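You operate a simulated robot arm through the tools that you are given. There is no shell and no other tool. Be economical: measure what you need, move in short steps, check, and stop when the job is done.

Carry out the task below with a simulated two-armed robot. There is one attempt and no reset: what you move stays moved.

TASK
Split the grey jug's sample through the riffle and keep one half.
Fine: tip all of it into the hopper, put the jug back, open the lever till the hopper is empty, shut it; the green dish goes on the white mat. Set down upright: grey jug.

It is judged by the outcome, as a careful person would: the job done as asked, and still so three seconds after it is handed in. It fails if anything else is knocked over, pushed out of place, dropped, spilled or broken.

THE ROBOT
Two 7-joint arms with fingered hands on one trunk, on a base that drives. Base frame: it is fixed to the floor where the robot stands at the start and does not move with it; the origin is under the middle of the robot, x ahead of it, y to its left, z up; the surface under the hand at the start is at about z = 800. Units: mm, degrees, N and s.
The left shoulder is at the start at [200, 135, 920], the right one opposite. Places, roughly: chute mat by the magnet [600, 0, 800]; chute mat by the meter [600, 200, 800]; riffle box [600, 100, 900]; riffle lever [400, 200, 900]; white mat [500, 400, 800]. Payload 4 kg a hand.
The TCP of each hand is the grasp point between the finger pads, 25 mm short of the fingertips. In the tool frame z runs along the fingers and y along their closing line. The gripper opens to 88 mm. The gripper's body begins 29 mm behind the TCP. The gripper is a hand of 4 fingers: y runs from the thumb to the fingers, the wrist lies at [-13, -106, -174] in the tool frame, and closing takes about 1.5 s.
Orientation is that of the tool frame in the base frame, as a unit quaternion [w, x, y, z]. With the fingers straight down and the wrist toward the robot, the tool's x, y and z point along [0, 1, 0], [1, 0, 0] and [0, 0, -1] of the base frame.

THE INTERFACE
- The arms move only by the tool play_rows. It takes "left_plan", "right_plan" or both (then of equal length, played together; a hand with none holds still); each is a list of rows, each an object (a shift or turn left out is 0, a gripper value left out holds the last) with "delta_pos": the shift along the tool's x, y, z in mm, a list of three; "rot": the turn, a rotation vector about the tool's x, y, z in degrees, a list of three. In form: [{"delta_pos": [tx, ty, tz], "rot": [rx, ry, rz]}, ...]. A call has 1 to 20 rows; each row is the pose to reach, as a shift and turn from the pose commanded when the call began, along the tool's axes at that moment. "left_fingers" and "right_fingers" are, for a hand that has rows, the opening, from 0 (shut) to 1 (fully open), set as the call begins (left out, the last holds). A row lasts 0.2 s, in which the tool goes at most 50 mm and 8.6 degrees; a call with a longer step from one row to the next is refused whole, and so is a gripper value outside its range. Where a pose cannot be reached the arm comes as near as it can. A force on the tool above 40 N (or 10 N above the force at the start of the call, whichever is more), or a blocked arm, ends the call early, and 0.2 s more pass. Each finger travels about 153 mm/s and halts on what it meets, pressing with about 30 N; the grip force reading is that of the motor and also rises with nothing between the fingers. The clock runs only during rows and for 0.2 s after the last one: add rows that repeat a pose to give the fingers time. The reply holds the time, the measured pose of the TCP, the force on the tool along the base axes, the opening and the grip force, in the units named above and with some noise, with the torque about the TCP (base axes, N m) and any sound that the robot's microphone picked up.
- Cameras (640 x 400 px; columns grow to the right, rows downward): "scene" is now at [140.2, 30.2, 1532.6]; the picture's right is [0.34, -0.94, 0.00], its down [-0.59, -0.21, -0.78] and it looks along [0.73, 0.26, -0.63] (base axes); focal length 230 px, centre (320, 200). "left" rides on the left gripper at [-64, -83, -98] in its tool frame; the picture's right is [-0.62, -0.37, 0.69], its down [0.71, -0.63, 0.30] and it looks along [0.32, 0.68, 0.65] (tool axes); focal length 265 px, centre (320, 200). "right" rides on the right gripper at [64, -83, -98] in its tool frame; the picture's right is [-0.62, 0.37, -0.69], its down [-0.71, -0.63, 0.30] and it looks along [-0.32, 0.68, 0.65] (tool axes); focal length 265 px, centre (320, 200). There is no depth. A picture from a camera that has moved, and an enlarged one, comes with that camera's place and axes in the base frame and with its lens.
- grab_frame(camera): a new picture of that camera. The clock stands still meanwhile.
- slide_trunk(by): slides the trunk up (or, below 0, down) by that many mm; the arms and the scene camera ride with it, the base frame stays. It gives what a move gives, with no picture.
- roll_base(legs): drives the robot by 1 to 6 legs, each [ahead, left, turn to the left] in mm, mm and degrees, along the robot's own axes; the way and the turn of a leg run together, so that a leg with both is an arc; at most 1500 mm and 180 degrees a leg. The arms and the cameras ride along, it lands a little off, and it stops where it bumps. It gives what a move gives.
- curl_fingers(index, middle, ring, thumb_bend, thumb_turn, hand): sets how far each is bent, from 0 (flat) to 100 (curled in); at 30 the hand is open as for a grip, at 70 the pads meet at the TCP. One left out holds its place. A second passes; each finger stops where it meets its share of the squeeze, and holds until it gets a number again. A gripper value or a shape takes the hand back. It gives what a move gives, with no picture; readings hold the bend of each and the force on the fingers (four entries, about 0 where the hand has none), thumb and palm. thumb_turn goes from beside the hand (0) to across from the fingers (100), as for a grip.
- set_grasp(shape, hand): the hand has 4 fingers and takes this shape, open, in about a second: jaw (thumb against the fingers, like two jaws); tri (thumb and two fingers); tip (a fingertip pinch); poke (one finger out to press); point (the index stretched); flat (the hand flat); cup (the hand cupped); fist (a fist). The gripper value then closes the fingers along that shape, each until it touches; the sizes above hold for jaw. It gives what a move gives, with no picture.
- pan_tilt(pan, tilt): turns the head with the scene camera to pan (to the left, within 97 degrees either way) and tilt (down, from -29 to 69), counted from straight ahead of the robot. It gives what a move gives.
- close_up(camera, box): a new picture of the part [left, top, right, bottom] of that camera's present view, enlarged. The clock stands still meanwhile.
- close_job(): hands the job in; it is judged then, once.

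Go step by step. Nothing tells you exact positions but the pictures and the camera data: compare them with the known pose of the tool, close in by small moves and look again before you grip or let go. The budget is 120 turns and 92 pictures, counting those below and the enlarged ones. Unless the task says otherwise, let go and move clear before handing in, and close with one line.

The tools are called after "Call:" by a JSON object that holds its "fn" and its "kwargs". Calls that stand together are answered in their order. play_rows: Moves the arms, as the interface text tells. Its arguments: {"type":"object","properties":{"left_plan":{"type":"array","items":{"type":"object","properties":{"delta_pos":{"type":"array","items":{"type":"number"}},"rot":{"type":"array","items":{"type":"number"}}}}},"left_fingers":{"type":"number"},"right_plan":{"type":"array","items":{"type":"object","properties":{"delta_pos":{"type":"array","items":{"type":"number"}},"rot":{"type":"array","items":{"type":"number"}}}}},"right_fingers":{"type":"number"}},"required":[]} The other tools are called the same way: slide_trunk (by) slides the trunk up or down; set_grasp (shape, hand) gives the hand a shape; curl_fingers (index, middle, ring, thumb_bend, thumb_turn, hand) moves the fingers one by one; roll_base (legs) drives the base; pan_tilt (pan, tilt) turns the head that bears the scene camera; grab_frame (camera) takes a picture; close_up (camera, box) takes an enlarged picture of a part of a camera's view; close_job () hands the job in.

At the start:

```text
t: 0.0
left_ee_pos: [514.6, 362.9, 1289.5]
left_tool_rot: [0.0, 0.707, 0.707, 0.0]
left_wrist_force: [-0.6, -0.3, -0.7]
left_wrist_torque: [-0.01, 0.0, 0.0]
left_width: 87.8
left_finger_force: 0.1
left_shape: jaw
left_bend: [30.0, 30.0, 30.0, 30.0, 98.0]
left_finger forces: [0.0, 0.1, 0.0, 0.1, 0.0, 0.1]
right_ee_pos: [621.8, -164.4, 1252.9]
right_tool_rot: [0.0, 0.707, 0.707, 0.0]
right_wrist_force: [-0.1, -0.1, 0.5]
right_wrist_torque: [-0.03, -0.03, -0.02]
right_width: 87.4
right_finger_force: 0.1
right_shape: jaw
right_bend: [30.0, 30.0, 30.0, 30.0, 98.0]
right_finger forces: [0.1, 0.0, 0.0, 0.0, 0.0, 0.0]
trunk travel left (down, up): [-525.0, 245.0]
robot x, y, heading: [-0.2, -0.2, 0.0]
head pan, tilt: [19.9, 39.1]
```

scene: 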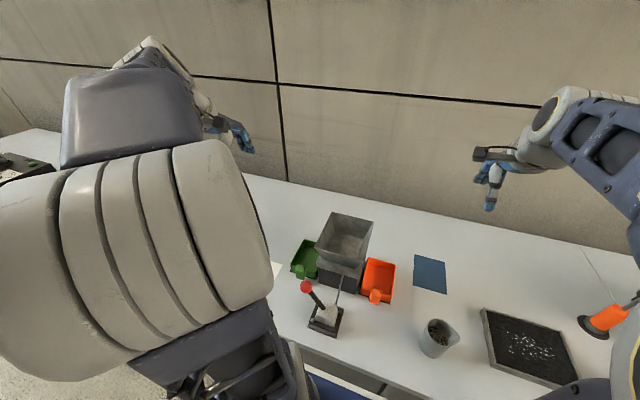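
right: 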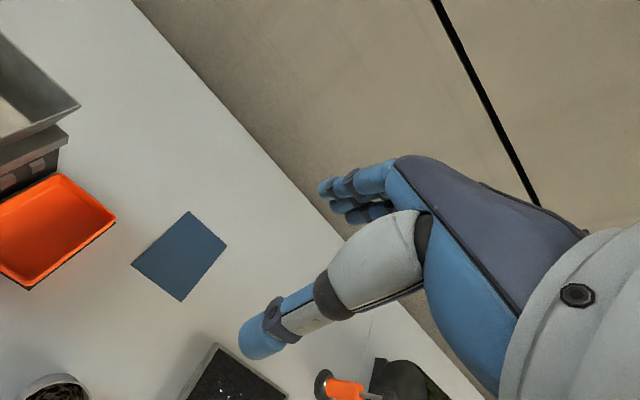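
left: 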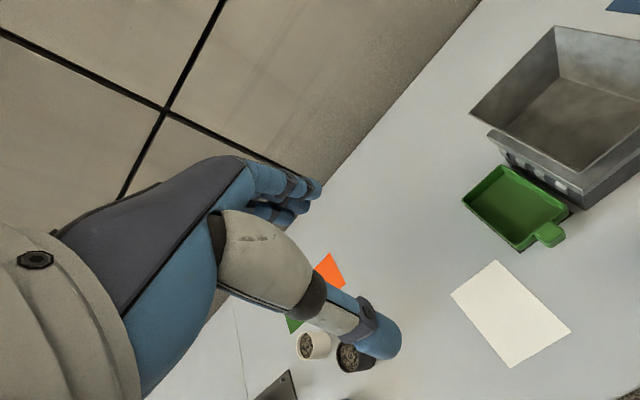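

I see the riffle with its hopper in the middle, the green dish on its left, the orange dish on its right, the lever in front, and the grey jug near (480, -185). I'll look closer before moving.

Call:
{"fn": "close_up", "kwargs": {"camera": "scene", "box": [260, 190, 500, 370]}}

Call:
{"fn": "close_up", "kwargs": {"camera": "left", "box": [420, 0, 640, 390]}}

Call:
{"fn": "pan_tilt", "kwargs": {"pan": 5, "tilt": 55}}

Call:
{"fn": "grab_frame", "kwargs": {"camera": "scene"}}

```text
2.22 times, centred on (380, 280) of scene
camera zoom: at [140.2, 30.2, 1532.6], right [0.34, -0.94, 0.0], down [-0.59, -0.21, -0.78], along [0.73, 0.26, -0.63], focal length 512 px, centre (187, 22)
```

zoom: 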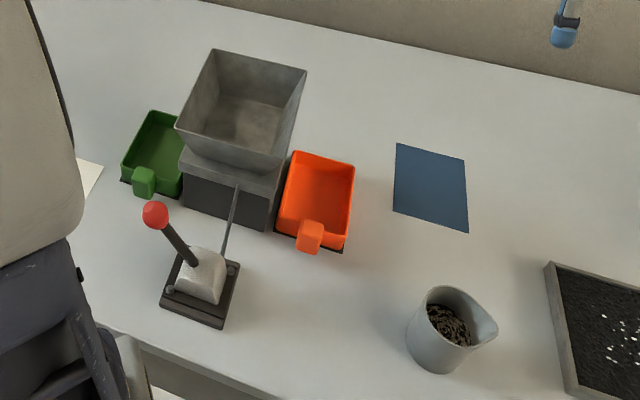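

```text
1.03 times, centred on (530, 195) of left (not enlarged: the box is as wide or as high as the picture)
camera zoom: at [430.9, 299.4, 1388.0], right [-0.37, -0.62, -0.69], down [-0.63, 0.71, -0.3], along [0.68, 0.32, -0.65], focal length 272 px, centre (105, 205)
```

zoom: 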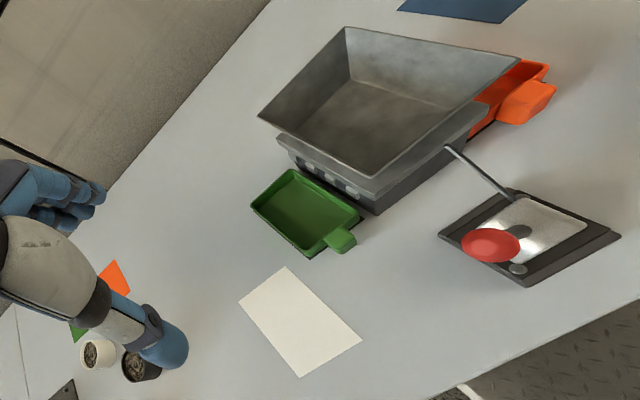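

```text
t: 0.8
left_ee_pos: [513.6, 363.4, 1289.0]
left_tool_rot: [0.0, 0.707, 0.707, -0.001]
left_wrist_force: [-0.4, -0.9, 0.4]
left_wrist_torque: [0.0, 0.01, -0.03]
left_width: 87.5
left_finger_force: 0.1
left_shape: jaw
left_bend: [30.0, 30.0, 30.0, 30.0, 98.0]
left_finger forces: [0.1, 0.0, 0.0, 0.1, 0.0, 0.0]
right_ee_pos: [622.6, -163.2, 1252.8]
right_tool_rot: [0.0, 0.707, 0.707, 0.0]
right_wrist_force: [0.3, -0.2, -0.2]
right_wrist_torque: [0.01, 0.02, 0.04]
right_width: 87.4
right_finger_force: 0.0
right_shape: jaw
right_bend: [30.0, 30.0, 30.0, 30.0, 98.0]
right_finger forces: [0.0, 0.1, 0.0, 0.0, 0.0, 0.0]
trunk travel left (down, up): [-525.0, 245.0]
robot x, y, heading: [-4.4, -0.7, 0.2]
head pan, tilt: [5.0, 55.0]
```

```text
86 pictures are left
camera scene: at [131.6, 7.3, 1510.6], right [0.09, -1.0, 0.0], down [-0.82, -0.07, -0.57], along [0.57, 0.05, -0.82], focal length 230 px, centre (320, 200)
```

scene: 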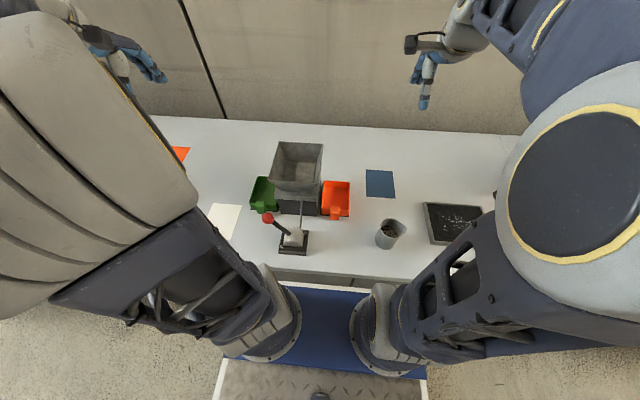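

The head view now covers the bench. I'll take enlarged views to fix the jug, the lever and the dishes.

Call:
{"fn": "close_up", "kwargs": {"camera": "scene", "box": [190, 130, 430, 280]}}

Call:
{"fn": "close_up", "kwargs": {"camera": "scene", "box": [250, 190, 350, 260]}}

Call:
{"fn": "close_up", "kwargs": {"camera": "scene", "box": [350, 200, 430, 260]}}

Call:
{"fn": "grab_frame", "kwargs": {"camera": "right"}}

```text
2.67 times, centred on (310, 205) of scene
camera zoom: at [131.6, 7.3, 1510.6], right [0.09, -1.0, 0.0], down [-0.82, -0.07, -0.57], along [0.57, 0.05, -0.82], focal length 615 px, centre (347, 187)
```

zoom: 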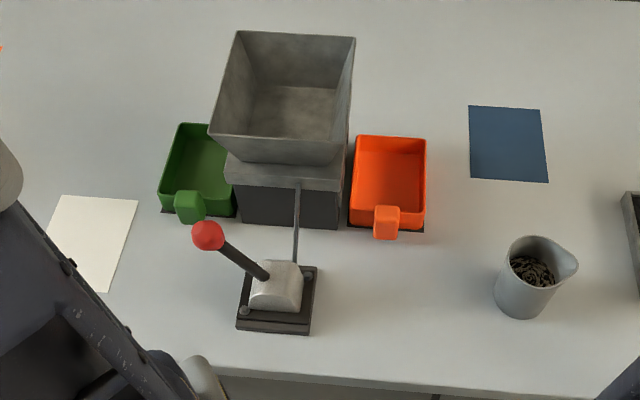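

```text
5.71 times, centred on (300, 225) of scene
camera zoom: at [131.6, 7.3, 1510.6], right [0.09, -1.0, 0.0], down [-0.82, -0.07, -0.57], along [0.57, 0.05, -0.82], focal length 1317 px, centre (434, 57)
```

zoom: 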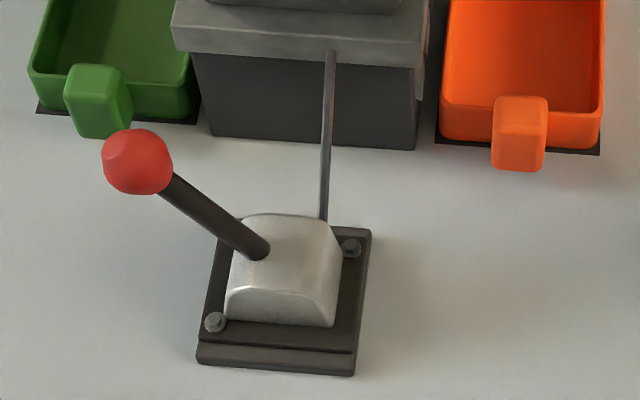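

```text
6.67 times, centred on (390, 230) of scene
camera zoom: at [131.6, 7.3, 1510.6], right [0.09, -1.0, 0.0], down [-0.82, -0.07, -0.57], along [0.57, 0.05, -0.82], focal length 1537 px, centre (-147, 0)
```

zoom: 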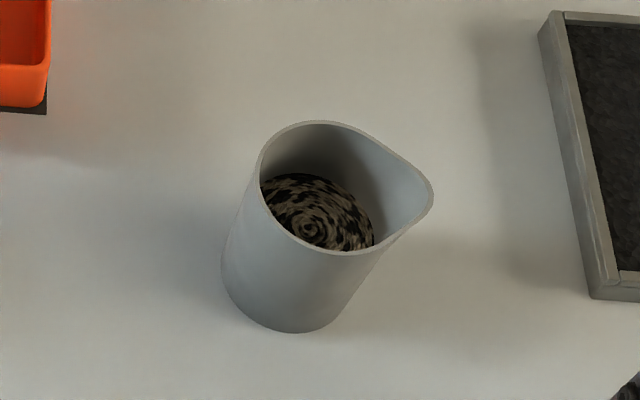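

```text
82 pictures are left
camera right: at [539.0, -99.2, 1351.7], right [0.37, -0.62, 0.69], down [-0.63, -0.71, -0.3], along [0.68, -0.32, -0.65], focal length 265 px, centre (320, 200)
```

right: 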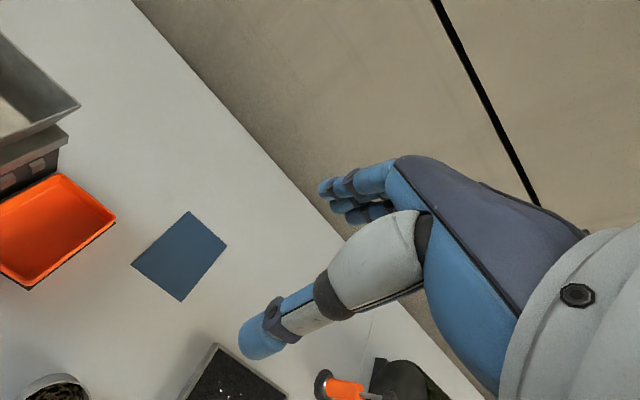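

The jug sits at about (478, -181), roughly 64 mm across and 90 tall, with its spout toward -y. The hopper rim is at about z = 990, and the lever knob is at about (448, 181, 946), leaning left. I'll use the left hand so that it pours to the right over the spout, so I back off to the right first.

Call:
{"fn": "roll_base", "kwargs": {"legs": [[-230, 0, 0], [0, -430, 0]]}}

Call:
{"fn": "play_rows", "kwargs": {"left_plan": [{"rot": [0, 0, -8.2]}, {"rot": [0, 0, -16.4]}, {"rot": [0, 0, -24.6]}, {"rot": [0, 0, -32.8]}, {"rot": [0, 0, -41]}, {"rot": [0, 0, -49.2]}, {"rot": [0, 0, -57.4]}, {"rot": [0, 0, -65.6]}, {"rot": [0, 0, -73.8]}, {"rot": [0, 0, -82]}, {"rot": [0, 0, -90]}, {"rot": [0, 0, -90]}]}}

Call:
{"fn": "play_rows", "kwargs": {"left_plan": [{"rot": [0, -8.2, 0], "delta_pos": [0, 0, 20]}, {"rot": [0, -16.4, 0], "delta_pos": [0, 0, 40]}, {"rot": [0, -24.6, 0], "delta_pos": [0, 0, 60]}, {"rot": [0, -32.8, 0], "delta_pos": [0, 0, 80]}, {"rot": [0, -41, 0], "delta_pos": [0, 0, 100]}, {"rot": [0, -49.2, 0], "delta_pos": [0, 0, 120]}, {"rot": [0, -57.4, 0], "delta_pos": [0, 0, 140]}, {"rot": [0, -65.6, 0], "delta_pos": [0, 0, 160]}, {"rot": [0, -73.8, 0], "delta_pos": [0, 0, 180]}, {"rot": [0, -82, 0], "delta_pos": [0, 0, 200]}, {"rot": [0, -90, 0], "delta_pos": [0, 0, 200]}, {"rot": [0, -90, 0], "delta_pos": [0, 0, 200]}]}}

```text
t: 4.8
left_ee_pos: [289.6, -76.6, 1289.0]
left_tool_rot: [0.0, 0.708, 0.706, 0.0]
left_wrist_force: [-0.3, 0.3, 0.7]
left_wrist_torque: [0.01, 0.04, -0.02]
left_width: 87.7
left_finger_force: 0.1
left_shape: jaw
left_bend: [30.0, 30.0, 30.0, 30.0, 98.0]
left_finger forces: [0.1, 0.0, 0.1, 0.0, 0.1, 0.0]
right_ee_pos: [395.2, -605.4, 1252.9]
right_tool_rot: [0.0, 0.708, 0.706, 0.0]
right_wrist_force: [1.2, 0.3, -0.6]
right_wrist_torque: [-0.02, -0.01, -0.01]
right_width: 87.4
right_finger_force: 0.0
right_shape: jaw
right_bend: [30.0, 30.0, 30.0, 30.0, 98.0]
right_finger forces: [0.1, 0.0, 0.1, 0.0, 0.1, 0.0]
trunk travel left (down, up): [-525.0, 245.0]
robot x, y, heading: [-222.7, -437.8, -0.1]
head pan, tilt: [5.0, 55.0]
```

```text
t: 7.4
left_ee_pos: [290.6, -77.3, 1288.9]
left_tool_rot: [0.001, 0.002, 1.0, 0.001]
left_wrist_force: [-0.1, 0.5, -0.9]
left_wrist_torque: [-0.01, -0.02, 0.01]
left_width: 87.7
left_finger_force: 0.2
left_shape: jaw
left_bend: [30.0, 30.0, 30.0, 30.0, 98.0]
left_finger forces: [0.0, 0.0, 0.0, 0.0, 0.1, 0.0]
right_ee_pos: [396.3, -605.1, 1252.9]
right_tool_rot: [0.0, 0.708, 0.706, 0.0]
right_wrist_force: [1.0, 0.5, -0.3]
right_wrist_torque: [0.02, 0.01, 0.01]
right_width: 87.7
right_finger_force: 0.0
right_shape: jaw
right_bend: [30.0, 30.0, 30.0, 30.0, 98.0]
right_finger forces: [0.0, 0.0, 0.1, 0.1, 0.0, 0.0]
trunk travel left (down, up): [-525.0, 245.0]
robot x, y, heading: [-225.1, -437.2, 0.3]
head pan, tilt: [5.0, 55.0]
```

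```text
t: 10.0
left_ee_pos: [350.0, -22.4, 1096.8]
left_tool_rot: [0.707, 0.001, 0.707, -0.002]
left_wrist_force: [0.5, 0.4, 0.5]
left_wrist_torque: [0.01, -0.03, -0.02]
left_width: 87.8
left_finger_force: 0.1
left_shape: jaw
left_bend: [30.0, 30.0, 30.0, 30.0, 98.0]
left_finger forces: [0.0, 0.1, 0.0, 0.0, 0.1, 0.0]
left hand out of reach, approached as far as the arm can: row 7, 8, 9, 10, 11, 12
right_ee_pos: [396.0, -604.8, 1252.7]
right_tool_rot: [0.001, 0.708, 0.706, -0.001]
right_wrist_force: [0.6, -0.4, 0.7]
right_wrist_torque: [0.06, 0.0, -0.02]
right_width: 87.7
right_finger_force: 0.1
right_shape: jaw
right_bend: [30.0, 30.0, 30.0, 30.0, 98.0]
right_finger forces: [0.1, 0.0, 0.0, 0.1, 0.0, 0.0]
trunk travel left (down, up): [-525.0, 245.0]
robot x, y, heading: [-224.1, -437.2, -0.3]
head pan, tilt: [5.0, 55.0]
```

The horizontal hand pose is reachable, but only a bit further out. I'll move it forward and test the pouring roll in free air.

Call:
{"fn": "play_rows", "kwargs": {"left_plan": [{"delta_pos": [0, -20, 40]}, {"delta_pos": [0, -40, 80]}, {"delta_pos": [0, -60, 120]}, {"delta_pos": [0, -60, 160]}, {"delta_pos": [0, -60, 200]}, {"delta_pos": [0, -60, 200]}]}}

Call:
{"fn": "play_rows", "kwargs": {"left_plan": [{"rot": [0, 0, 8.2]}, {"rot": [0, 0, 16.4]}, {"rot": [0, 0, 24.6]}, {"rot": [0, 0, 32.8]}, {"rot": [0, 0, 41]}, {"rot": [0, 0, 49.2]}, {"rot": [0, 0, 57.4]}, {"rot": [0, 0, 65.6]}, {"rot": [0, 0, 73.8]}, {"rot": [0, 0, 82]}, {"rot": [0, 0, 90]}, {"rot": [0, 0, 98]}, {"rot": [0, 0, 106]}, {"rot": [0, 0, 114]}, {"rot": [0, 0, 122]}, {"rot": [0, 0, 130]}, {"rot": [0, 0, 130]}]}}

Call:
{"fn": "grab_frame", "kwargs": {"camera": "scene"}}

```text
t: 11.4
left_ee_pos: [550.8, -78.7, 1091.5]
left_tool_rot: [0.707, 0.002, 0.707, -0.001]
left_wrist_force: [-0.6, 0.9, -0.2]
left_wrist_torque: [0.0, -0.01, 0.03]
left_width: 87.6
left_finger_force: 0.2
left_shape: jaw
left_bend: [30.0, 30.0, 30.0, 30.0, 98.0]
left_finger forces: [0.0, 0.1, 0.1, 0.0, 0.0, 0.0]
right_ee_pos: [396.6, -605.4, 1253.8]
right_tool_rot: [0.0, 0.708, 0.706, 0.0]
right_wrist_force: [-0.6, 0.1, 0.2]
right_wrist_torque: [-0.02, -0.01, 0.0]
right_width: 87.8
right_finger_force: 0.1
right_shape: jaw
right_bend: [30.0, 30.0, 30.0, 30.0, 98.0]
right_finger forces: [0.0, 0.0, 0.0, 0.0, 0.0, 0.0]
trunk travel left (down, up): [-525.0, 245.0]
robot x, y, heading: [-226.0, -436.1, -0.2]
head pan, tilt: [5.0, 55.0]
```

```text
t: 15.0
left_ee_pos: [553.0, -80.9, 1091.4]
left_tool_rot: [0.299, 0.641, 0.297, 0.641]
left_wrist_force: [0.5, -0.3, 0.1]
left_wrist_torque: [0.0, -0.01, 0.02]
left_width: 87.8
left_finger_force: 0.2
left_shape: jaw
left_bend: [30.0, 30.0, 30.0, 30.0, 98.0]
left_finger forces: [0.0, 0.0, 0.0, 0.0, 0.1, 0.1]
right_ee_pos: [396.3, -604.6, 1253.6]
right_tool_rot: [0.0, 0.709, 0.705, 0.0]
right_wrist_force: [-0.2, 0.3, 0.4]
right_wrist_torque: [-0.01, 0.0, -0.02]
right_width: 87.5
right_finger_force: 0.1
right_shape: jaw
right_bend: [30.0, 30.0, 30.0, 30.0, 98.0]
right_finger forces: [0.0, 0.0, 0.1, 0.1, 0.0, 0.0]
trunk travel left (down, up): [-525.0, 245.0]
robot x, y, heading: [-225.4, -439.5, 0.1]
head pan, tilt: [5.0, 55.0]
```

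```text
81 pictures are left
camera scene: at [-93.5, -431.8, 1510.5], right [0.08, -1.0, 0.0], down [-0.82, -0.07, -0.57], along [0.57, 0.05, -0.82], focal length 230 px, centre (320, 200)
```

scene: 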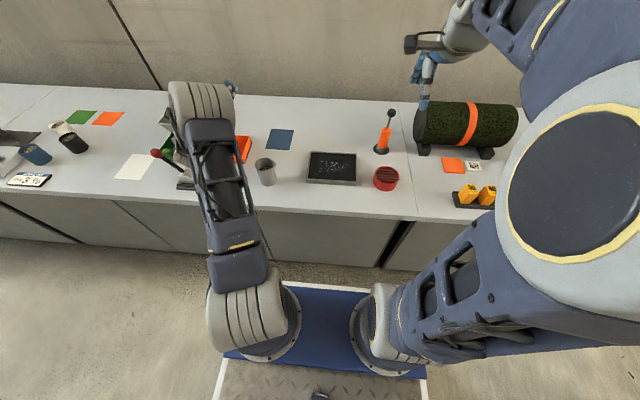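

The pouring roll works over its full range at this distance. Next I roll back and go to a pre-grasp pose on the robot's side of the jug.

Call:
{"fn": "play_rows", "kwargs": {"left_plan": [{"rot": [0, 0, -8.2]}, {"rot": [0, 0, -16.4]}, {"rot": [0, 0, -24.6]}, {"rot": [0, 0, -32.8]}, {"rot": [0, 0, -41]}, {"rot": [0, 0, -49.2]}, {"rot": [0, 0, -57.4]}, {"rot": [0, 0, -65.6]}, {"rot": [0, 0, -73.8]}, {"rot": [0, 0, -82]}, {"rot": [0, 0, -90]}, {"rot": [0, 0, -98]}, {"rot": [0, 0, -106]}, {"rot": [0, 0, -114]}, {"rot": [0, 0, -122]}, {"rot": [0, 0, -130]}, {"rot": [0, 0, -130]}]}}

Call:
{"fn": "play_rows", "kwargs": {"left_plan": [{"delta_pos": [0, -26, -40]}, {"delta_pos": [0, -52, -80]}, {"delta_pos": [0, -78, -120]}, {"delta_pos": [0, -104, -160]}, {"delta_pos": [40, -104, -160]}, {"delta_pos": [80, -104, -160]}, {"delta_pos": [80, -104, -160]}]}}

Call:
{"fn": "grab_frame", "kwargs": {"camera": "left"}}

Call:
{"fn": "grab_frame", "kwargs": {"camera": "scene"}}

```text
t: 18.6
left_ee_pos: [554.7, -81.1, 1090.6]
left_tool_rot: [0.707, 0.0, 0.707, -0.002]
left_wrist_force: [0.1, 0.4, -0.5]
left_wrist_torque: [0.0, 0.0, -0.02]
left_width: 87.6
left_finger_force: 0.1
left_shape: jaw
left_bend: [30.0, 30.0, 30.0, 30.0, 98.0]
left_finger forces: [0.0, 0.0, 0.0, 0.0, 0.1, 0.0]
right_ee_pos: [396.1, -605.5, 1251.9]
right_tool_rot: [0.0, 0.708, 0.706, 0.0]
right_wrist_force: [0.0, -0.6, 0.0]
right_wrist_torque: [0.03, -0.01, 0.01]
right_width: 87.6
right_finger_force: 0.2
right_shape: jaw
right_bend: [30.0, 30.0, 30.0, 30.0, 98.0]
right_finger forces: [0.1, 0.1, 0.0, 0.0, 0.1, 0.1]
trunk travel left (down, up): [-525.0, 245.0]
robot x, y, heading: [-226.6, -437.4, -0.4]
head pan, tilt: [5.0, 55.0]
```

```text
t: 20.2
left_ee_pos: [406.8, -181.5, 1005.9]
left_tool_rot: [0.707, 0.003, 0.707, -0.001]
left_wrist_force: [0.0, -0.5, 0.3]
left_wrist_torque: [0.03, 0.02, 0.0]
left_width: 87.7
left_finger_force: 0.2
left_shape: jaw
left_bend: [30.0, 30.0, 30.0, 30.0, 98.0]
left_finger forces: [0.1, 0.0, 0.1, 0.0, 0.1, 0.0]
left hand out of reach, approached as far as the arm can: row 4, 5, 6, 7
right_ee_pos: [397.0, -606.0, 1253.0]
right_tool_rot: [0.0, 0.708, 0.706, 0.0]
right_wrist_force: [0.4, 1.0, 0.2]
right_wrist_torque: [-0.01, 0.02, 0.0]
right_width: 87.5
right_finger_force: 0.0
right_shape: jaw
right_bend: [30.0, 30.0, 30.0, 30.0, 98.0]
right_finger forces: [0.0, 0.1, 0.0, 0.0, 0.0, 0.0]
trunk travel left (down, up): [-525.0, 245.0]
robot x, y, heading: [-224.8, -435.2, -0.3]
head pan, tilt: [5.0, 55.0]
```

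```text
80 pictures are left
camera left: at [308.3, -263.7, 1070.5], right [0.69, -0.37, 0.62], down [0.3, -0.63, -0.71], along [0.66, 0.68, -0.32], focal length 265 px, centre (320, 200)
```

left: 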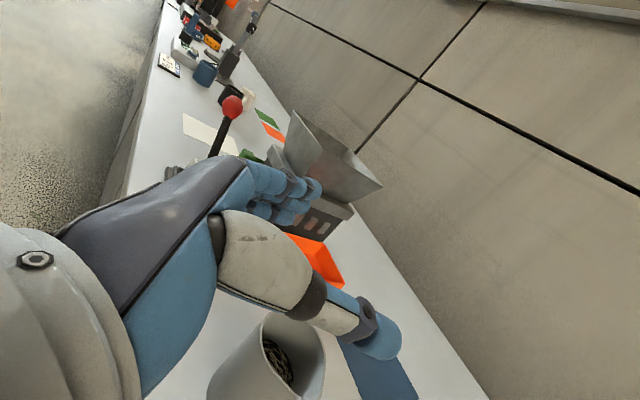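

```text
79 pictures are left
camera scene: at [-93.7, -431.8, 1510.6], right [0.08, -1.0, 0.0], down [-0.82, -0.07, -0.57], along [0.57, 0.05, -0.82], focal length 230 px, centre (320, 200)
```

scene: 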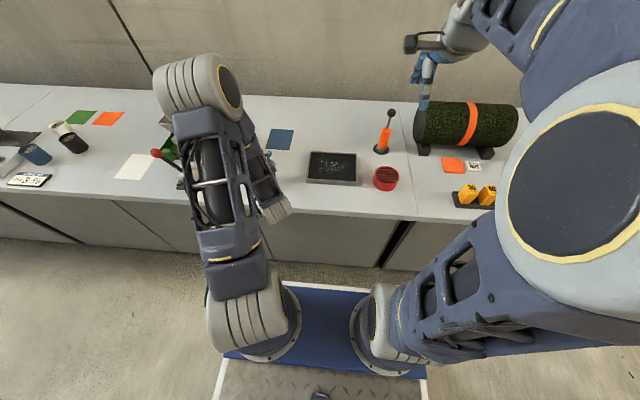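

The elbow folds here, so I back the base off further and let the arm reach more extended.

Call:
{"fn": "roll_base", "kwargs": {"legs": [[-160, 0, 0]]}}

Call:
{"fn": "play_rows", "kwargs": {"left_plan": [{"delta_pos": [0, 0, 40]}, {"delta_pos": [0, 0, 80]}, {"delta_pos": [0, 0, 120]}, {"delta_pos": [0, 0, 120]}]}}

Call:
{"fn": "grab_frame", "kwargs": {"camera": "scene"}}

```text
t: 21.6
left_ee_pos: [245.5, -181.2, 1005.7]
left_tool_rot: [0.708, 0.003, 0.706, -0.002]
left_wrist_force: [-0.5, -0.3, -0.1]
left_wrist_torque: [0.02, 0.01, -0.01]
left_width: 87.9
left_finger_force: 0.0
left_shape: jaw
left_bend: [30.0, 30.0, 30.0, 30.0, 98.0]
left_finger forces: [0.0, 0.0, 0.0, 0.0, 0.0, 0.1]
right_ee_pos: [234.5, -605.2, 1254.6]
right_tool_rot: [-0.001, 0.71, 0.704, 0.0]
right_wrist_force: [-0.1, -0.1, -0.4]
right_wrist_torque: [-0.03, 0.04, -0.02]
right_width: 87.7
right_finger_force: 0.0
right_shape: jaw
right_bend: [30.0, 30.0, 30.0, 30.0, 98.0]
right_finger forces: [0.1, 0.0, 0.1, 0.1, 0.0, 0.1]
trunk travel left (down, up): [-525.0, 245.0]
robot x, y, heading: [-383.8, -437.1, -0.2]
head pan, tilt: [5.0, 55.0]
```

```text
t: 22.6
left_ee_pos: [365.8, -182.7, 1004.6]
left_tool_rot: [0.707, 0.002, 0.707, -0.002]
left_wrist_force: [-0.9, 0.9, 0.7]
left_wrist_torque: [0.02, 0.0, 0.04]
left_width: 87.6
left_finger_force: 0.0
left_shape: jaw
left_bend: [30.0, 30.0, 30.0, 30.0, 98.0]
left_finger forces: [0.1, 0.0, 0.0, 0.1, 0.0, 0.0]
right_ee_pos: [235.1, -605.4, 1254.3]
right_tool_rot: [0.0, 0.709, 0.705, 0.0]
right_wrist_force: [0.3, -0.1, 0.4]
right_wrist_torque: [-0.01, -0.01, 0.03]
right_width: 87.5
right_finger_force: 0.0
right_shape: jaw
right_bend: [30.0, 30.0, 30.0, 30.0, 98.0]
right_finger forces: [0.0, 0.0, 0.0, 0.0, 0.0, 0.0]
trunk travel left (down, up): [-525.0, 245.0]
robot x, y, heading: [-384.5, -434.2, -0.5]
head pan, tilt: [5.0, 55.0]
```

```text
78 pictures are left
camera scene: at [-255.2, -431.2, 1510.5], right [0.08, -1.0, 0.0], down [-0.82, -0.07, -0.57], along [0.57, 0.05, -0.82], focal length 230 px, centre (320, 200)
```

scene: 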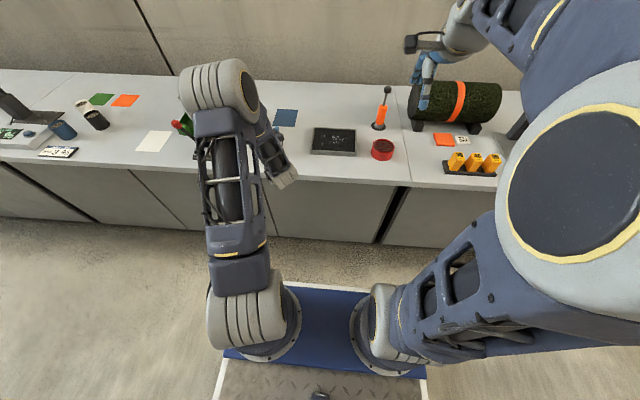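

I lower the hand in front of the jug to about z = 850 and check with the wrist camera.

Call:
{"fn": "play_rows", "kwargs": {"left_plan": [{"delta_pos": [40, 0, 0]}, {"delta_pos": [80, 0, 0]}, {"delta_pos": [120, 0, 0]}, {"delta_pos": [153, 0, 0]}, {"delta_pos": [153, 0, 0]}]}}

Call:
{"fn": "grab_frame", "kwargs": {"camera": "left"}}

Call:
{"fn": "grab_frame", "kwargs": {"camera": "right"}}

Call:
{"fn": "pan_tilt", "kwargs": {"pan": 14, "tilt": 35}}

Call:
{"fn": "grab_frame", "kwargs": {"camera": "scene"}}

```text
t: 23.8
left_ee_pos: [364.8, -183.1, 849.6]
left_tool_rot: [0.707, 0.002, 0.708, -0.003]
left_wrist_force: [0.5, -0.1, -0.4]
left_wrist_torque: [0.04, 0.02, -0.01]
left_width: 87.6
left_finger_force: 0.0
left_shape: jaw
left_bend: [30.0, 30.0, 30.0, 30.0, 98.0]
left_finger forces: [0.1, 0.0, 0.0, 0.0, 0.0, 0.1]
right_ee_pos: [235.5, -606.5, 1253.4]
right_tool_rot: [-0.001, 0.71, 0.705, -0.001]
right_wrist_force: [0.7, 0.2, 0.2]
right_wrist_torque: [0.04, 0.01, 0.0]
right_width: 87.6
right_finger_force: 0.2
right_shape: jaw
right_bend: [30.0, 30.0, 30.0, 30.0, 98.0]
right_finger forces: [0.1, 0.0, 0.0, 0.0, 0.0, 0.0]
trunk travel left (down, up): [-525.0, 245.0]
robot x, y, heading: [-390.5, -437.1, -0.5]
head pan, tilt: [5.0, 55.0]
```

```text
77 pictures are left
camera left: at [267.0, -264.5, 915.0], right [0.69, -0.37, 0.62], down [0.3, -0.63, -0.71], along [0.66, 0.68, -0.32], focal length 265 px, centre (320, 200)
```

left: 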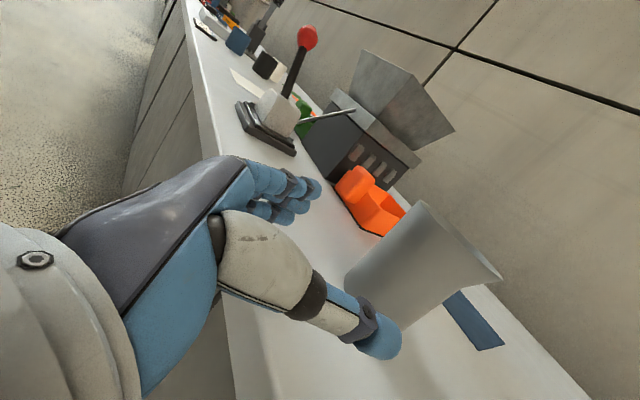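

```text
76 pictures are left
camera right: at [151.5, -540.4, 1351.7], right [0.36, -0.62, 0.69], down [-0.63, -0.71, -0.3], along [0.68, -0.33, -0.65], focal length 265 px, centre (320, 200)
```

right: 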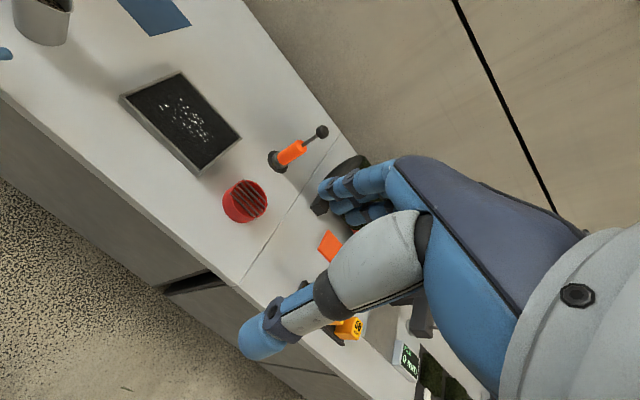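

```text
t: 24.6
left_ee_pos: [364.7, -182.5, 850.8]
left_tool_rot: [0.707, 0.003, 0.707, -0.003]
left_wrist_force: [-0.5, 0.4, 0.4]
left_wrist_torque: [-0.04, -0.02, 0.01]
left_width: 87.9
left_finger_force: 0.0
left_shape: jaw
left_bend: [30.0, 30.0, 30.0, 30.0, 98.0]
left_finger forces: [0.1, 0.0, 0.1, 0.0, 0.0, 0.0]
right_ee_pos: [234.5, -606.9, 1253.0]
right_tool_rot: [0.0, 0.71, 0.705, 0.0]
right_wrist_force: [-0.3, 0.5, -0.2]
right_wrist_torque: [-0.01, -0.02, 0.0]
right_width: 87.6
right_finger_force: 0.0
right_shape: jaw
right_bend: [30.0, 30.0, 30.0, 30.0, 98.0]
right_finger forces: [0.0, 0.0, 0.1, 0.1, 0.0, 0.0]
trunk travel left (down, up): [-525.0, 245.0]
robot x, y, heading: [-386.9, -435.8, -0.4]
head pan, tilt: [14.0, 35.0]
```

```text
75 pictures are left
camera scene: at [-241.5, -416.3, 1538.7], right [0.24, -0.97, 0.0], down [-0.56, -0.14, -0.82], along [0.8, 0.19, -0.57], focal length 230 px, centre (320, 200)
```

scene: 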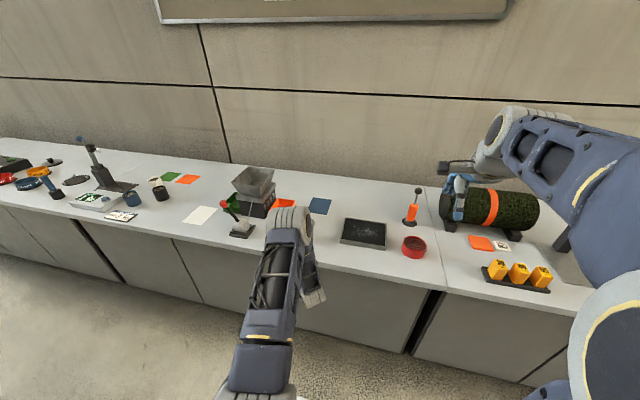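

The jug's silhouette fits a centre near (478, -181) with radius about 32, so the hand is aligned with it. I advance most of the way and look again.

Call:
{"fn": "play_rows", "kwargs": {"left_plan": [{"delta_pos": [0, 1, 30]}, {"delta_pos": [0, 1, 60]}, {"delta_pos": [0, 1, 60]}]}}

Call:
{"fn": "grab_frame", "kwargs": {"camera": "left"}}

```text
t: 25.4
left_ee_pos: [424.0, -181.8, 852.1]
left_tool_rot: [0.707, 0.003, 0.707, -0.003]
left_wrist_force: [-0.3, 0.2, -1.1]
left_wrist_torque: [-0.04, 0.01, -0.02]
left_width: 87.6
left_finger_force: 0.0
left_shape: jaw
left_bend: [30.0, 30.0, 30.0, 30.0, 98.0]
left_finger forces: [0.0, 0.0, 0.0, 0.0, 0.0, 0.0]
right_ee_pos: [234.6, -605.1, 1253.8]
right_tool_rot: [0.0, 0.71, 0.705, 0.0]
right_wrist_force: [0.5, -0.2, 0.3]
right_wrist_torque: [-0.01, 0.01, 0.02]
right_width: 87.8
right_finger_force: 0.0
right_shape: jaw
right_bend: [30.0, 30.0, 30.0, 30.0, 98.0]
right_finger forces: [0.0, 0.1, 0.0, 0.0, 0.1, 0.0]
trunk travel left (down, up): [-525.0, 245.0]
robot x, y, heading: [-386.5, -440.9, -0.3]
head pan, tilt: [14.0, 35.0]
```

```text
74 pictures are left
camera left: at [326.1, -264.2, 917.9], right [0.69, -0.37, 0.62], down [0.3, -0.63, -0.71], along [0.66, 0.68, -0.32], focal length 265 px, centre (320, 200)
```

left: 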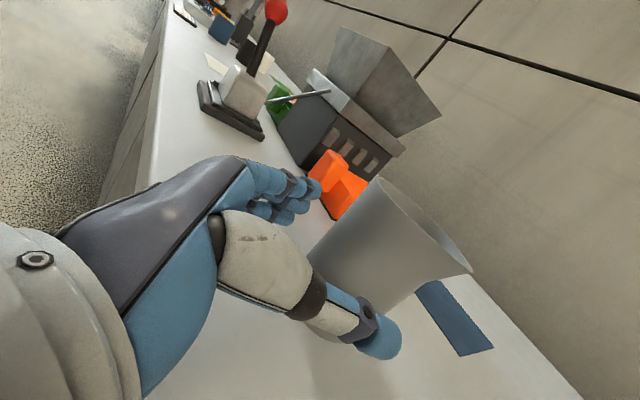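

The fit still holds, so I advance the last 44 mm and close the hand.

Call:
{"fn": "play_rows", "kwargs": {"left_plan": [{"delta_pos": [0, 0, 15]}, {"delta_pos": [0, 0, 30]}, {"delta_pos": [0, 0, 44]}, {"delta_pos": [0, 0, 44]}]}}

Call:
{"fn": "grab_frame", "kwargs": {"camera": "left"}}

```text
t: 26.4
left_ee_pos: [468.7, -182.2, 853.7]
left_tool_rot: [0.707, 0.002, 0.707, -0.002]
left_wrist_force: [0.1, 0.1, -0.7]
left_wrist_torque: [-0.01, 0.0, 0.0]
left_width: 87.7
left_finger_force: 0.1
left_shape: jaw
left_bend: [30.0, 30.0, 30.0, 30.0, 98.0]
left_finger forces: [0.0, 0.1, 0.1, 0.1, 0.0, 0.0]
right_ee_pos: [234.8, -606.0, 1253.7]
right_tool_rot: [0.0, 0.71, 0.705, 0.0]
right_wrist_force: [-0.1, -0.1, 0.1]
right_wrist_torque: [-0.02, -0.03, -0.02]
right_width: 87.8
right_finger_force: 0.1
right_shape: jaw
right_bend: [30.0, 30.0, 30.0, 30.0, 98.0]
right_finger forces: [0.0, 0.0, 0.1, 0.0, 0.1, 0.0]
trunk travel left (down, up): [-525.0, 245.0]
robot x, y, heading: [-383.4, -438.5, -0.3]
head pan, tilt: [14.0, 35.0]
```

```text
73 pictures are left
camera left: at [371.3, -264.6, 920.0], right [0.69, -0.37, 0.62], down [0.3, -0.63, -0.71], along [0.66, 0.68, -0.32], focal length 265 px, centre (320, 200)
```

left: 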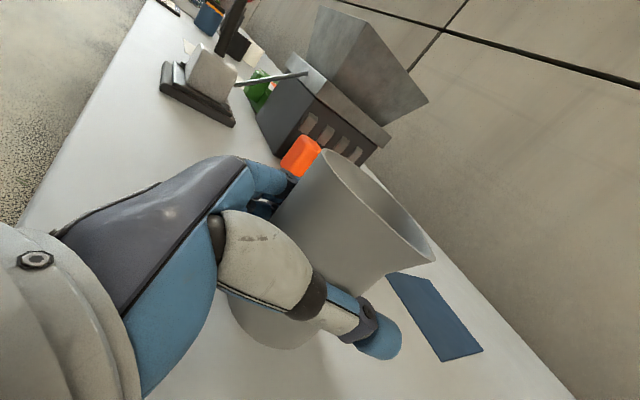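

The jug is between the thumb and fingers with no contact so far. I close the hand gently while holding the pose.

Call:
{"fn": "play_rows", "kwargs": {"left_plan": [{}, {}, {}, {}, {}, {}, {}, {}, {}], "left_fingers": 0.5}}

Call:
{"fn": "grab_frame", "kwargs": {"camera": "left"}}

```text
t: 28.4
left_ee_pos: [468.9, -182.3, 856.5]
left_tool_rot: [0.706, 0.002, 0.708, -0.002]
left_wrist_force: [0.5, -0.7, -0.4]
left_wrist_torque: [0.04, 0.0, 0.01]
left_width: 56.1
left_finger_force: 29.5
left_shape: jaw
left_bend: [28.0, 39.0, 36.0, 62.0, 99.0]
left_finger forces: [16.1, 8.8, 3.7, 0.0, 28.0, 0.0]
right_ee_pos: [234.3, -605.6, 1253.5]
right_tool_rot: [0.0, 0.709, 0.705, 0.0]
right_wrist_force: [0.0, 0.3, -1.2]
right_wrist_torque: [-0.01, -0.01, -0.03]
right_width: 87.8
right_finger_force: 0.0
right_shape: jaw
right_bend: [30.0, 30.0, 30.0, 30.0, 98.0]
right_finger forces: [0.0, 0.1, 0.1, 0.0, 0.0, 0.0]
trunk travel left (down, up): [-525.0, 245.0]
robot x, y, heading: [-385.8, -439.0, -0.3]
head pan, tilt: [14.0, 35.0]
```

```text
72 pictures are left
camera left: at [371.1, -264.6, 920.1], right [0.69, -0.37, 0.62], down [0.3, -0.63, -0.71], along [0.66, 0.68, -0.32], focal length 265 px, centre (320, 200)
```

left: 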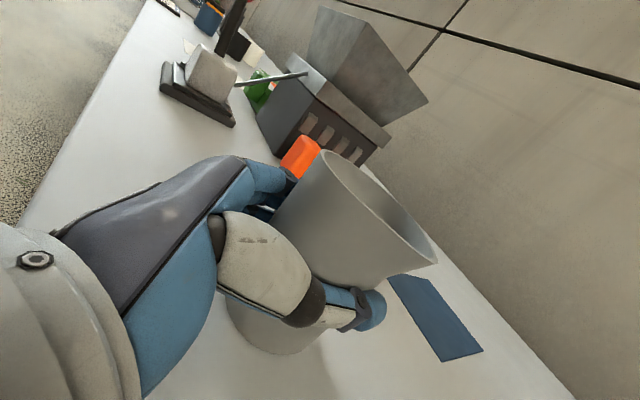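

The grip holds at about 29 N. I lift straight up and check the load and the picture.

Call:
{"fn": "play_rows", "kwargs": {"left_plan": [{"delta_pos": [-15, 0, 0]}, {"delta_pos": [-35, 0, 0]}, {"delta_pos": [-65, 0, 0]}, {"delta_pos": [-100, 0, 0]}, {"delta_pos": [-140, 0, 0]}, {"delta_pos": [-180, 0, 0]}, {"delta_pos": [-220, 0, 0]}, {"delta_pos": [-260, 0, 0]}, {"delta_pos": [-260, 0, 0]}], "left_fingers": 0.4}}

Call:
{"fn": "grab_frame", "kwargs": {"camera": "left"}}

```text
t: 30.4
left_ee_pos: [470.4, -184.2, 1112.2]
left_tool_rot: [0.707, 0.002, 0.707, -0.003]
left_wrist_force: [-0.5, -0.8, -1.3]
left_wrist_torque: [0.01, 0.01, 0.0]
left_width: 56.1
left_finger_force: 30.4
left_shape: jaw
left_bend: [28.0, 39.0, 36.0, 62.0, 99.0]
left_finger forces: [16.1, 8.8, 3.8, 0.0, 27.9, 0.1]
right_ee_pos: [235.4, -605.5, 1253.3]
right_tool_rot: [0.0, 0.709, 0.705, 0.0]
right_wrist_force: [-0.1, 0.1, 0.1]
right_wrist_torque: [0.0, 0.02, -0.05]
right_width: 87.7
right_finger_force: 0.0
right_shape: jaw
right_bend: [30.0, 30.0, 30.0, 30.0, 98.0]
right_finger forces: [0.0, 0.1, 0.0, 0.0, 0.1, 0.0]
trunk travel left (down, up): [-525.0, 245.0]
robot x, y, heading: [-383.5, -435.2, -0.5]
head pan, tilt: [14.0, 35.0]
```

```text
71 pictures are left
camera left: at [371.4, -266.1, 1177.5], right [0.69, -0.37, 0.62], down [0.3, -0.63, -0.71], along [0.66, 0.68, -0.32], focal length 265 px, centre (320, 200)
```

left: 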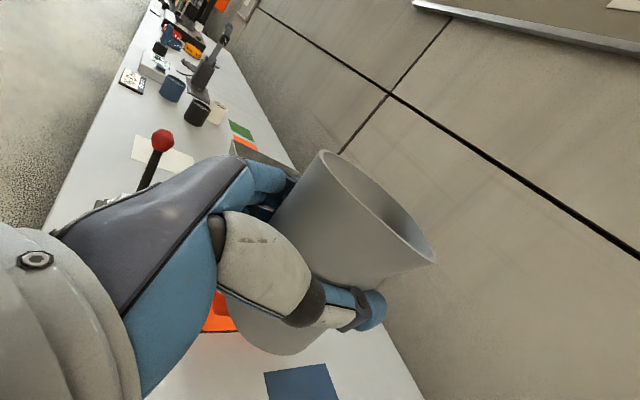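

The jug is lifted and steady. I drive left and ahead with it so that it comes over the hopper area, well above the rim.

Call:
{"fn": "slide_trunk", "kwargs": {"by": 60}}

Call:
{"fn": "roll_base", "kwargs": {"legs": [[0, 260, 0], [190, 0, 0]]}}

Call:
{"fn": "pan_tilt", "kwargs": {"pan": 15, "tilt": 45}}

Call:
{"fn": "grab_frame", "kwargs": {"camera": "scene"}}

Call:
{"fn": "grab_frame", "kwargs": {"camera": "left"}}

```text
t: 31.4
left_ee_pos: [468.2, -183.4, 1172.7]
left_tool_rot: [0.707, 0.002, 0.707, -0.003]
left_wrist_force: [-0.6, -0.4, -2.3]
left_wrist_torque: [0.05, 0.0, 0.01]
left_width: 55.9
left_finger_force: 30.1
left_shape: jaw
left_bend: [28.0, 39.0, 36.0, 62.0, 99.0]
left_finger forces: [16.3, 8.7, 3.7, 0.1, 27.9, 0.0]
right_ee_pos: [233.9, -606.0, 1313.8]
right_tool_rot: [0.0, 0.71, 0.704, 0.0]
right_wrist_force: [-0.5, -0.6, 0.7]
right_wrist_torque: [-0.01, 0.02, 0.0]
right_width: 87.5
right_finger_force: 0.1
right_shape: jaw
right_bend: [30.0, 30.0, 30.0, 30.0, 98.0]
right_finger forces: [0.1, 0.1, 0.0, 0.1, 0.0, 0.1]
trunk travel left (down, up): [-585.0, 185.0]
robot x, y, heading: [-389.2, -440.2, -0.2]
head pan, tilt: [14.0, 35.0]
```

```text
t: 34.4
left_ee_pos: [659.9, 84.1, 1171.6]
left_tool_rot: [0.707, -0.001, 0.707, 0.001]
left_wrist_force: [-0.5, -0.2, -2.0]
left_wrist_torque: [-0.03, 0.03, -0.02]
left_width: 56.1
left_finger_force: 30.3
left_shape: jaw
left_bend: [28.0, 39.0, 36.0, 62.0, 99.0]
left_finger forces: [16.2, 8.7, 3.8, 0.1, 28.0, 0.1]
right_ee_pos: [425.7, -339.8, 1312.9]
right_tool_rot: [0.001, 0.706, 0.708, 0.0]
right_wrist_force: [-0.3, -0.5, -0.3]
right_wrist_torque: [0.0, 0.0, 0.01]
right_width: 87.7
right_finger_force: 0.1
right_shape: jaw
right_bend: [30.0, 30.0, 30.0, 30.0, 98.0]
right_finger forces: [0.0, 0.0, 0.1, 0.0, 0.1, 0.0]
trunk travel left (down, up): [-585.0, 185.0]
robot x, y, heading: [-194.3, -175.7, -0.0]
head pan, tilt: [14.0, 35.0]
```

```text
t: 35.1
left_ee_pos: [658.1, 83.8, 1171.9]
left_tool_rot: [0.708, -0.001, 0.707, 0.0]
left_wrist_force: [0.5, 0.1, -0.9]
left_wrist_torque: [0.04, -0.02, 0.02]
left_width: 56.0
left_finger_force: 30.5
left_shape: jaw
left_bend: [28.0, 39.0, 36.0, 62.0, 99.0]
left_finger forces: [16.2, 8.8, 3.8, 0.0, 28.0, 0.0]
right_ee_pos: [425.3, -339.8, 1312.9]
right_tool_rot: [0.0, 0.707, 0.707, 0.0]
right_wrist_force: [0.1, 0.3, -0.4]
right_wrist_torque: [-0.01, -0.01, -0.01]
right_width: 87.5
right_finger_force: 0.1
right_shape: jaw
right_bend: [30.0, 30.0, 30.0, 30.0, 98.0]
right_finger forces: [0.0, 0.0, 0.0, 0.1, 0.0, 0.0]
trunk travel left (down, up): [-585.0, 185.0]
robot x, y, heading: [-194.9, -175.0, -0.2]
head pan, tilt: [15.0, 45.0]
```

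```text
70 pictures are left
camera scene: at [-57.8, -154.3, 1584.0], right [0.26, -0.97, 0.0], down [-0.68, -0.18, -0.71], along [0.68, 0.18, -0.71], focal length 230 px, centre (320, 200)
```

scene: 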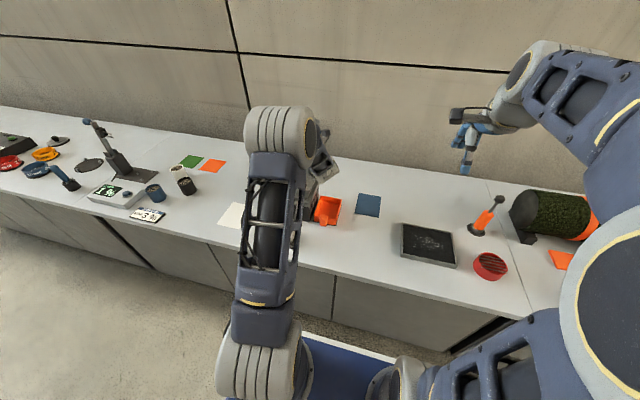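

```text
69 pictures are left
camera left: at [560.7, 0.8, 1237.1], right [0.69, -0.37, 0.62], down [0.3, -0.63, -0.71], along [0.65, 0.68, -0.32], focal length 265 px, centre (320, 200)
```

left: 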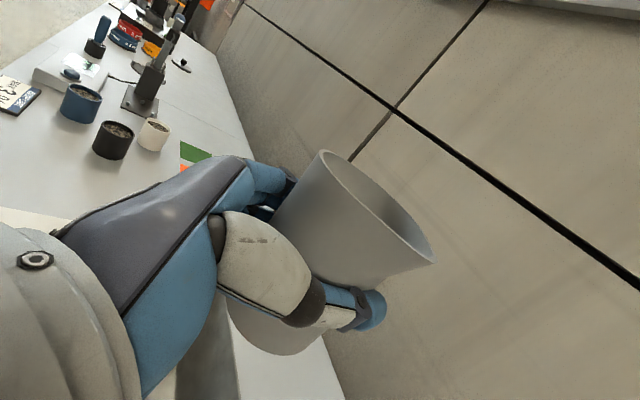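

The jug is near the hopper and clear of the rim. I shift it to about (628, 158, 1140), and turn the right hand so that its camera sees the hopper from the side.

Call:
{"fn": "play_rows", "kwargs": {"left_plan": [{"delta_pos": [6, 15, -6]}, {"delta_pos": [12, 30, -12]}, {"delta_pos": [18, 45, -18]}, {"delta_pos": [24, 60, -24]}, {"delta_pos": [32, 74, -31]}, {"delta_pos": [32, 74, -31]}, {"delta_pos": [32, 74, -31]}, {"delta_pos": [32, 74, -31]}, {"delta_pos": [32, 74, -31]}, {"delta_pos": [32, 74, -31]}], "right_plan": [{"rot": [0, 0, -8]}, {"rot": [0, 0, -16]}, {"rot": [0, 0, -24]}, {"rot": [0, 0, -32]}, {"rot": [0, 0, -40]}, {"rot": [0, 0, -48]}, {"rot": [0, 0, -56]}, {"rot": [0, 0, -64]}, {"rot": [0, 0, -72]}, {"rot": [0, 0, -80]}]}}

Call:
{"fn": "grab_frame", "kwargs": {"camera": "right"}}

```text
t: 37.4
left_ee_pos: [626.8, 157.7, 1139.2]
left_tool_rot: [0.707, -0.001, 0.707, 0.0]
left_wrist_force: [-0.5, -0.3, -1.1]
left_wrist_torque: [-0.01, 0.01, 0.0]
left_width: 56.2
left_finger_force: 30.0
left_shape: jaw
left_bend: [28.0, 39.0, 36.0, 62.0, 99.0]
left_finger forces: [16.1, 8.7, 3.9, 0.0, 27.8, 0.0]
right_ee_pos: [427.0, -340.3, 1314.0]
right_tool_rot: [0.0, 0.085, 0.996, 0.001]
right_wrist_force: [1.2, 0.4, 0.0]
right_wrist_torque: [-0.01, 0.01, 0.01]
right_width: 87.6
right_finger_force: 0.0
right_shape: jaw
right_bend: [30.0, 30.0, 30.0, 30.0, 98.0]
right_finger forces: [0.1, 0.0, 0.0, 0.1, 0.1, 0.0]
trunk travel left (down, up): [-585.0, 185.0]
robot x, y, heading: [-196.3, -178.7, 0.2]
head pan, tilt: [15.0, 45.0]
```

```text
68 pictures are left
camera right: at [348.8, -411.1, 1412.1], right [0.67, 0.26, 0.69], down [0.6, -0.74, -0.3], along [0.44, 0.62, -0.65], focal length 265 px, centre (320, 200)
```

right: 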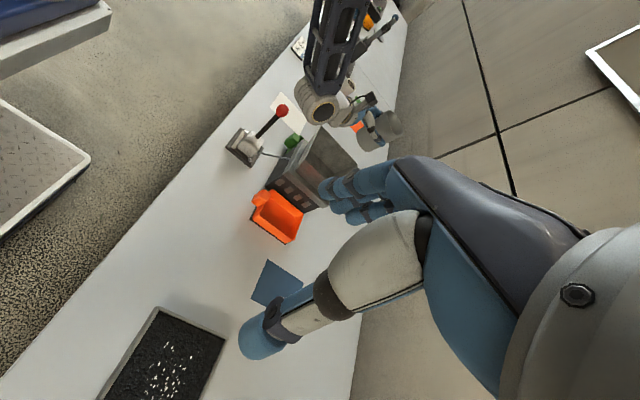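

I can see the hopper and the hand in this view, so I'll enlarge it.

Call:
{"fn": "close_up", "kwargs": {"camera": "right", "box": [220, 70, 420, 220]}}

```text
2.67 times, centred on (320, 145) of right
camera zoom: at [348.8, -411.1, 1412.1], right [0.67, 0.26, 0.69], down [0.6, -0.74, -0.3], along [0.44, 0.62, -0.65], focal length 708 px, centre (320, 347)
```

zoom: 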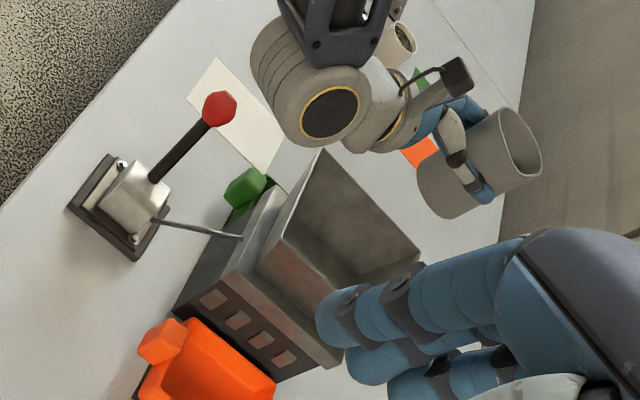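

The hopper rim spans about x 550–720, y 45–195. I shift 12 mm to the right and start tilting to 48°, then check.

Call:
{"fn": "play_rows", "kwargs": {"left_plan": [{"delta_pos": [0, -12, 0]}, {"delta_pos": [0, -12, 0], "rot": [0, 0, 6]}, {"delta_pos": [0, -12, 0], "rot": [0, 0, 12]}, {"delta_pos": [0, -12, 0], "rot": [0, 0, 18]}, {"delta_pos": [0, -12, 0], "rot": [0, 0, 24]}, {"delta_pos": [0, -12, 0], "rot": [0, 0, 30]}, {"delta_pos": [0, -12, 0], "rot": [0, 0, 36]}, {"delta_pos": [0, -12, 0], "rot": [0, 0, 42]}, {"delta_pos": [0, -12, 0], "rot": [0, 0, 48]}, {"delta_pos": [0, -12, 0], "rot": [0, 0, 48]}]}}

Call:
{"fn": "close_up", "kwargs": {"camera": "right", "box": [220, 70, 420, 220]}}

Call:
{"fn": "grab_frame", "kwargs": {"camera": "left"}}

```text
t: 39.5
left_ee_pos: [626.6, 145.9, 1140.1]
left_tool_rot: [0.646, 0.288, 0.646, 0.289]
left_wrist_force: [0.7, -0.1, -1.2]
left_wrist_torque: [0.02, 0.02, 0.02]
left_width: 56.0
left_finger_force: 29.4
left_shape: jaw
left_bend: [28.0, 39.0, 36.0, 62.0, 99.0]
left_finger forces: [15.8, 8.5, 3.7, 0.0, 28.7, 0.0]
right_ee_pos: [427.9, -340.8, 1312.4]
right_tool_rot: [0.0, 0.086, 0.996, 0.001]
right_wrist_force: [-0.2, -0.2, -0.2]
right_wrist_torque: [-0.01, 0.03, -0.04]
right_width: 87.6
right_finger_force: 0.0
right_shape: jaw
right_bend: [30.0, 30.0, 30.0, 30.0, 98.0]
right_finger forces: [0.1, 0.0, 0.1, 0.1, 0.0, 0.0]
trunk travel left (down, up): [-585.0, 185.0]
robot x, y, heading: [-198.8, -180.4, -0.0]
head pan, tilt: [15.0, 45.0]
```

```text
2.67 times, centred on (320, 145) of right
camera zoom: at [348.8, -410.9, 1412.0], right [0.67, 0.26, 0.69], down [0.59, -0.74, -0.3], along [0.44, 0.62, -0.65], focal length 708 px, centre (320, 347)
```

zoom: 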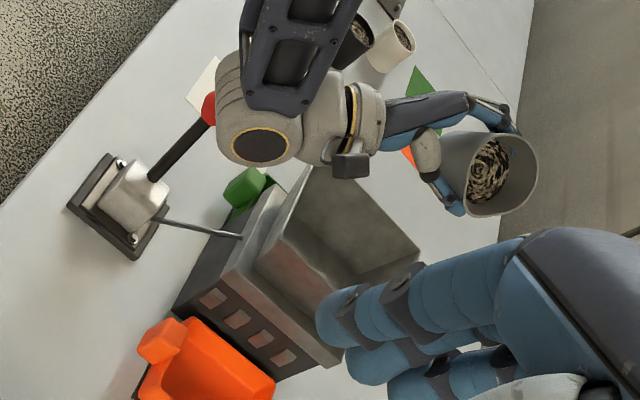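

```text
65 pictures are left
camera left: at [529.9, 42.1, 1121.7], right [0.69, -0.71, 0.14], down [0.3, 0.11, -0.95], along [0.65, 0.7, 0.29], focal length 265 px, centre (320, 200)
```

left: 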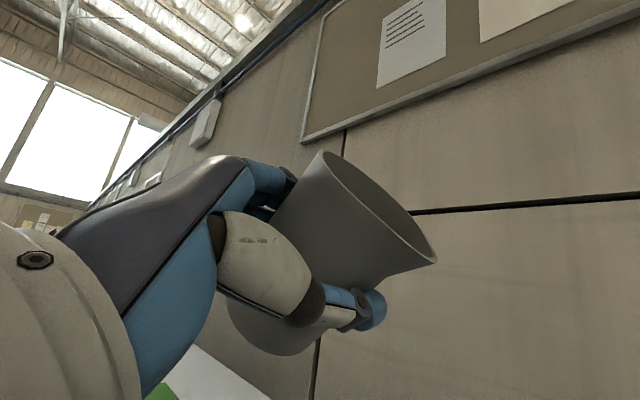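

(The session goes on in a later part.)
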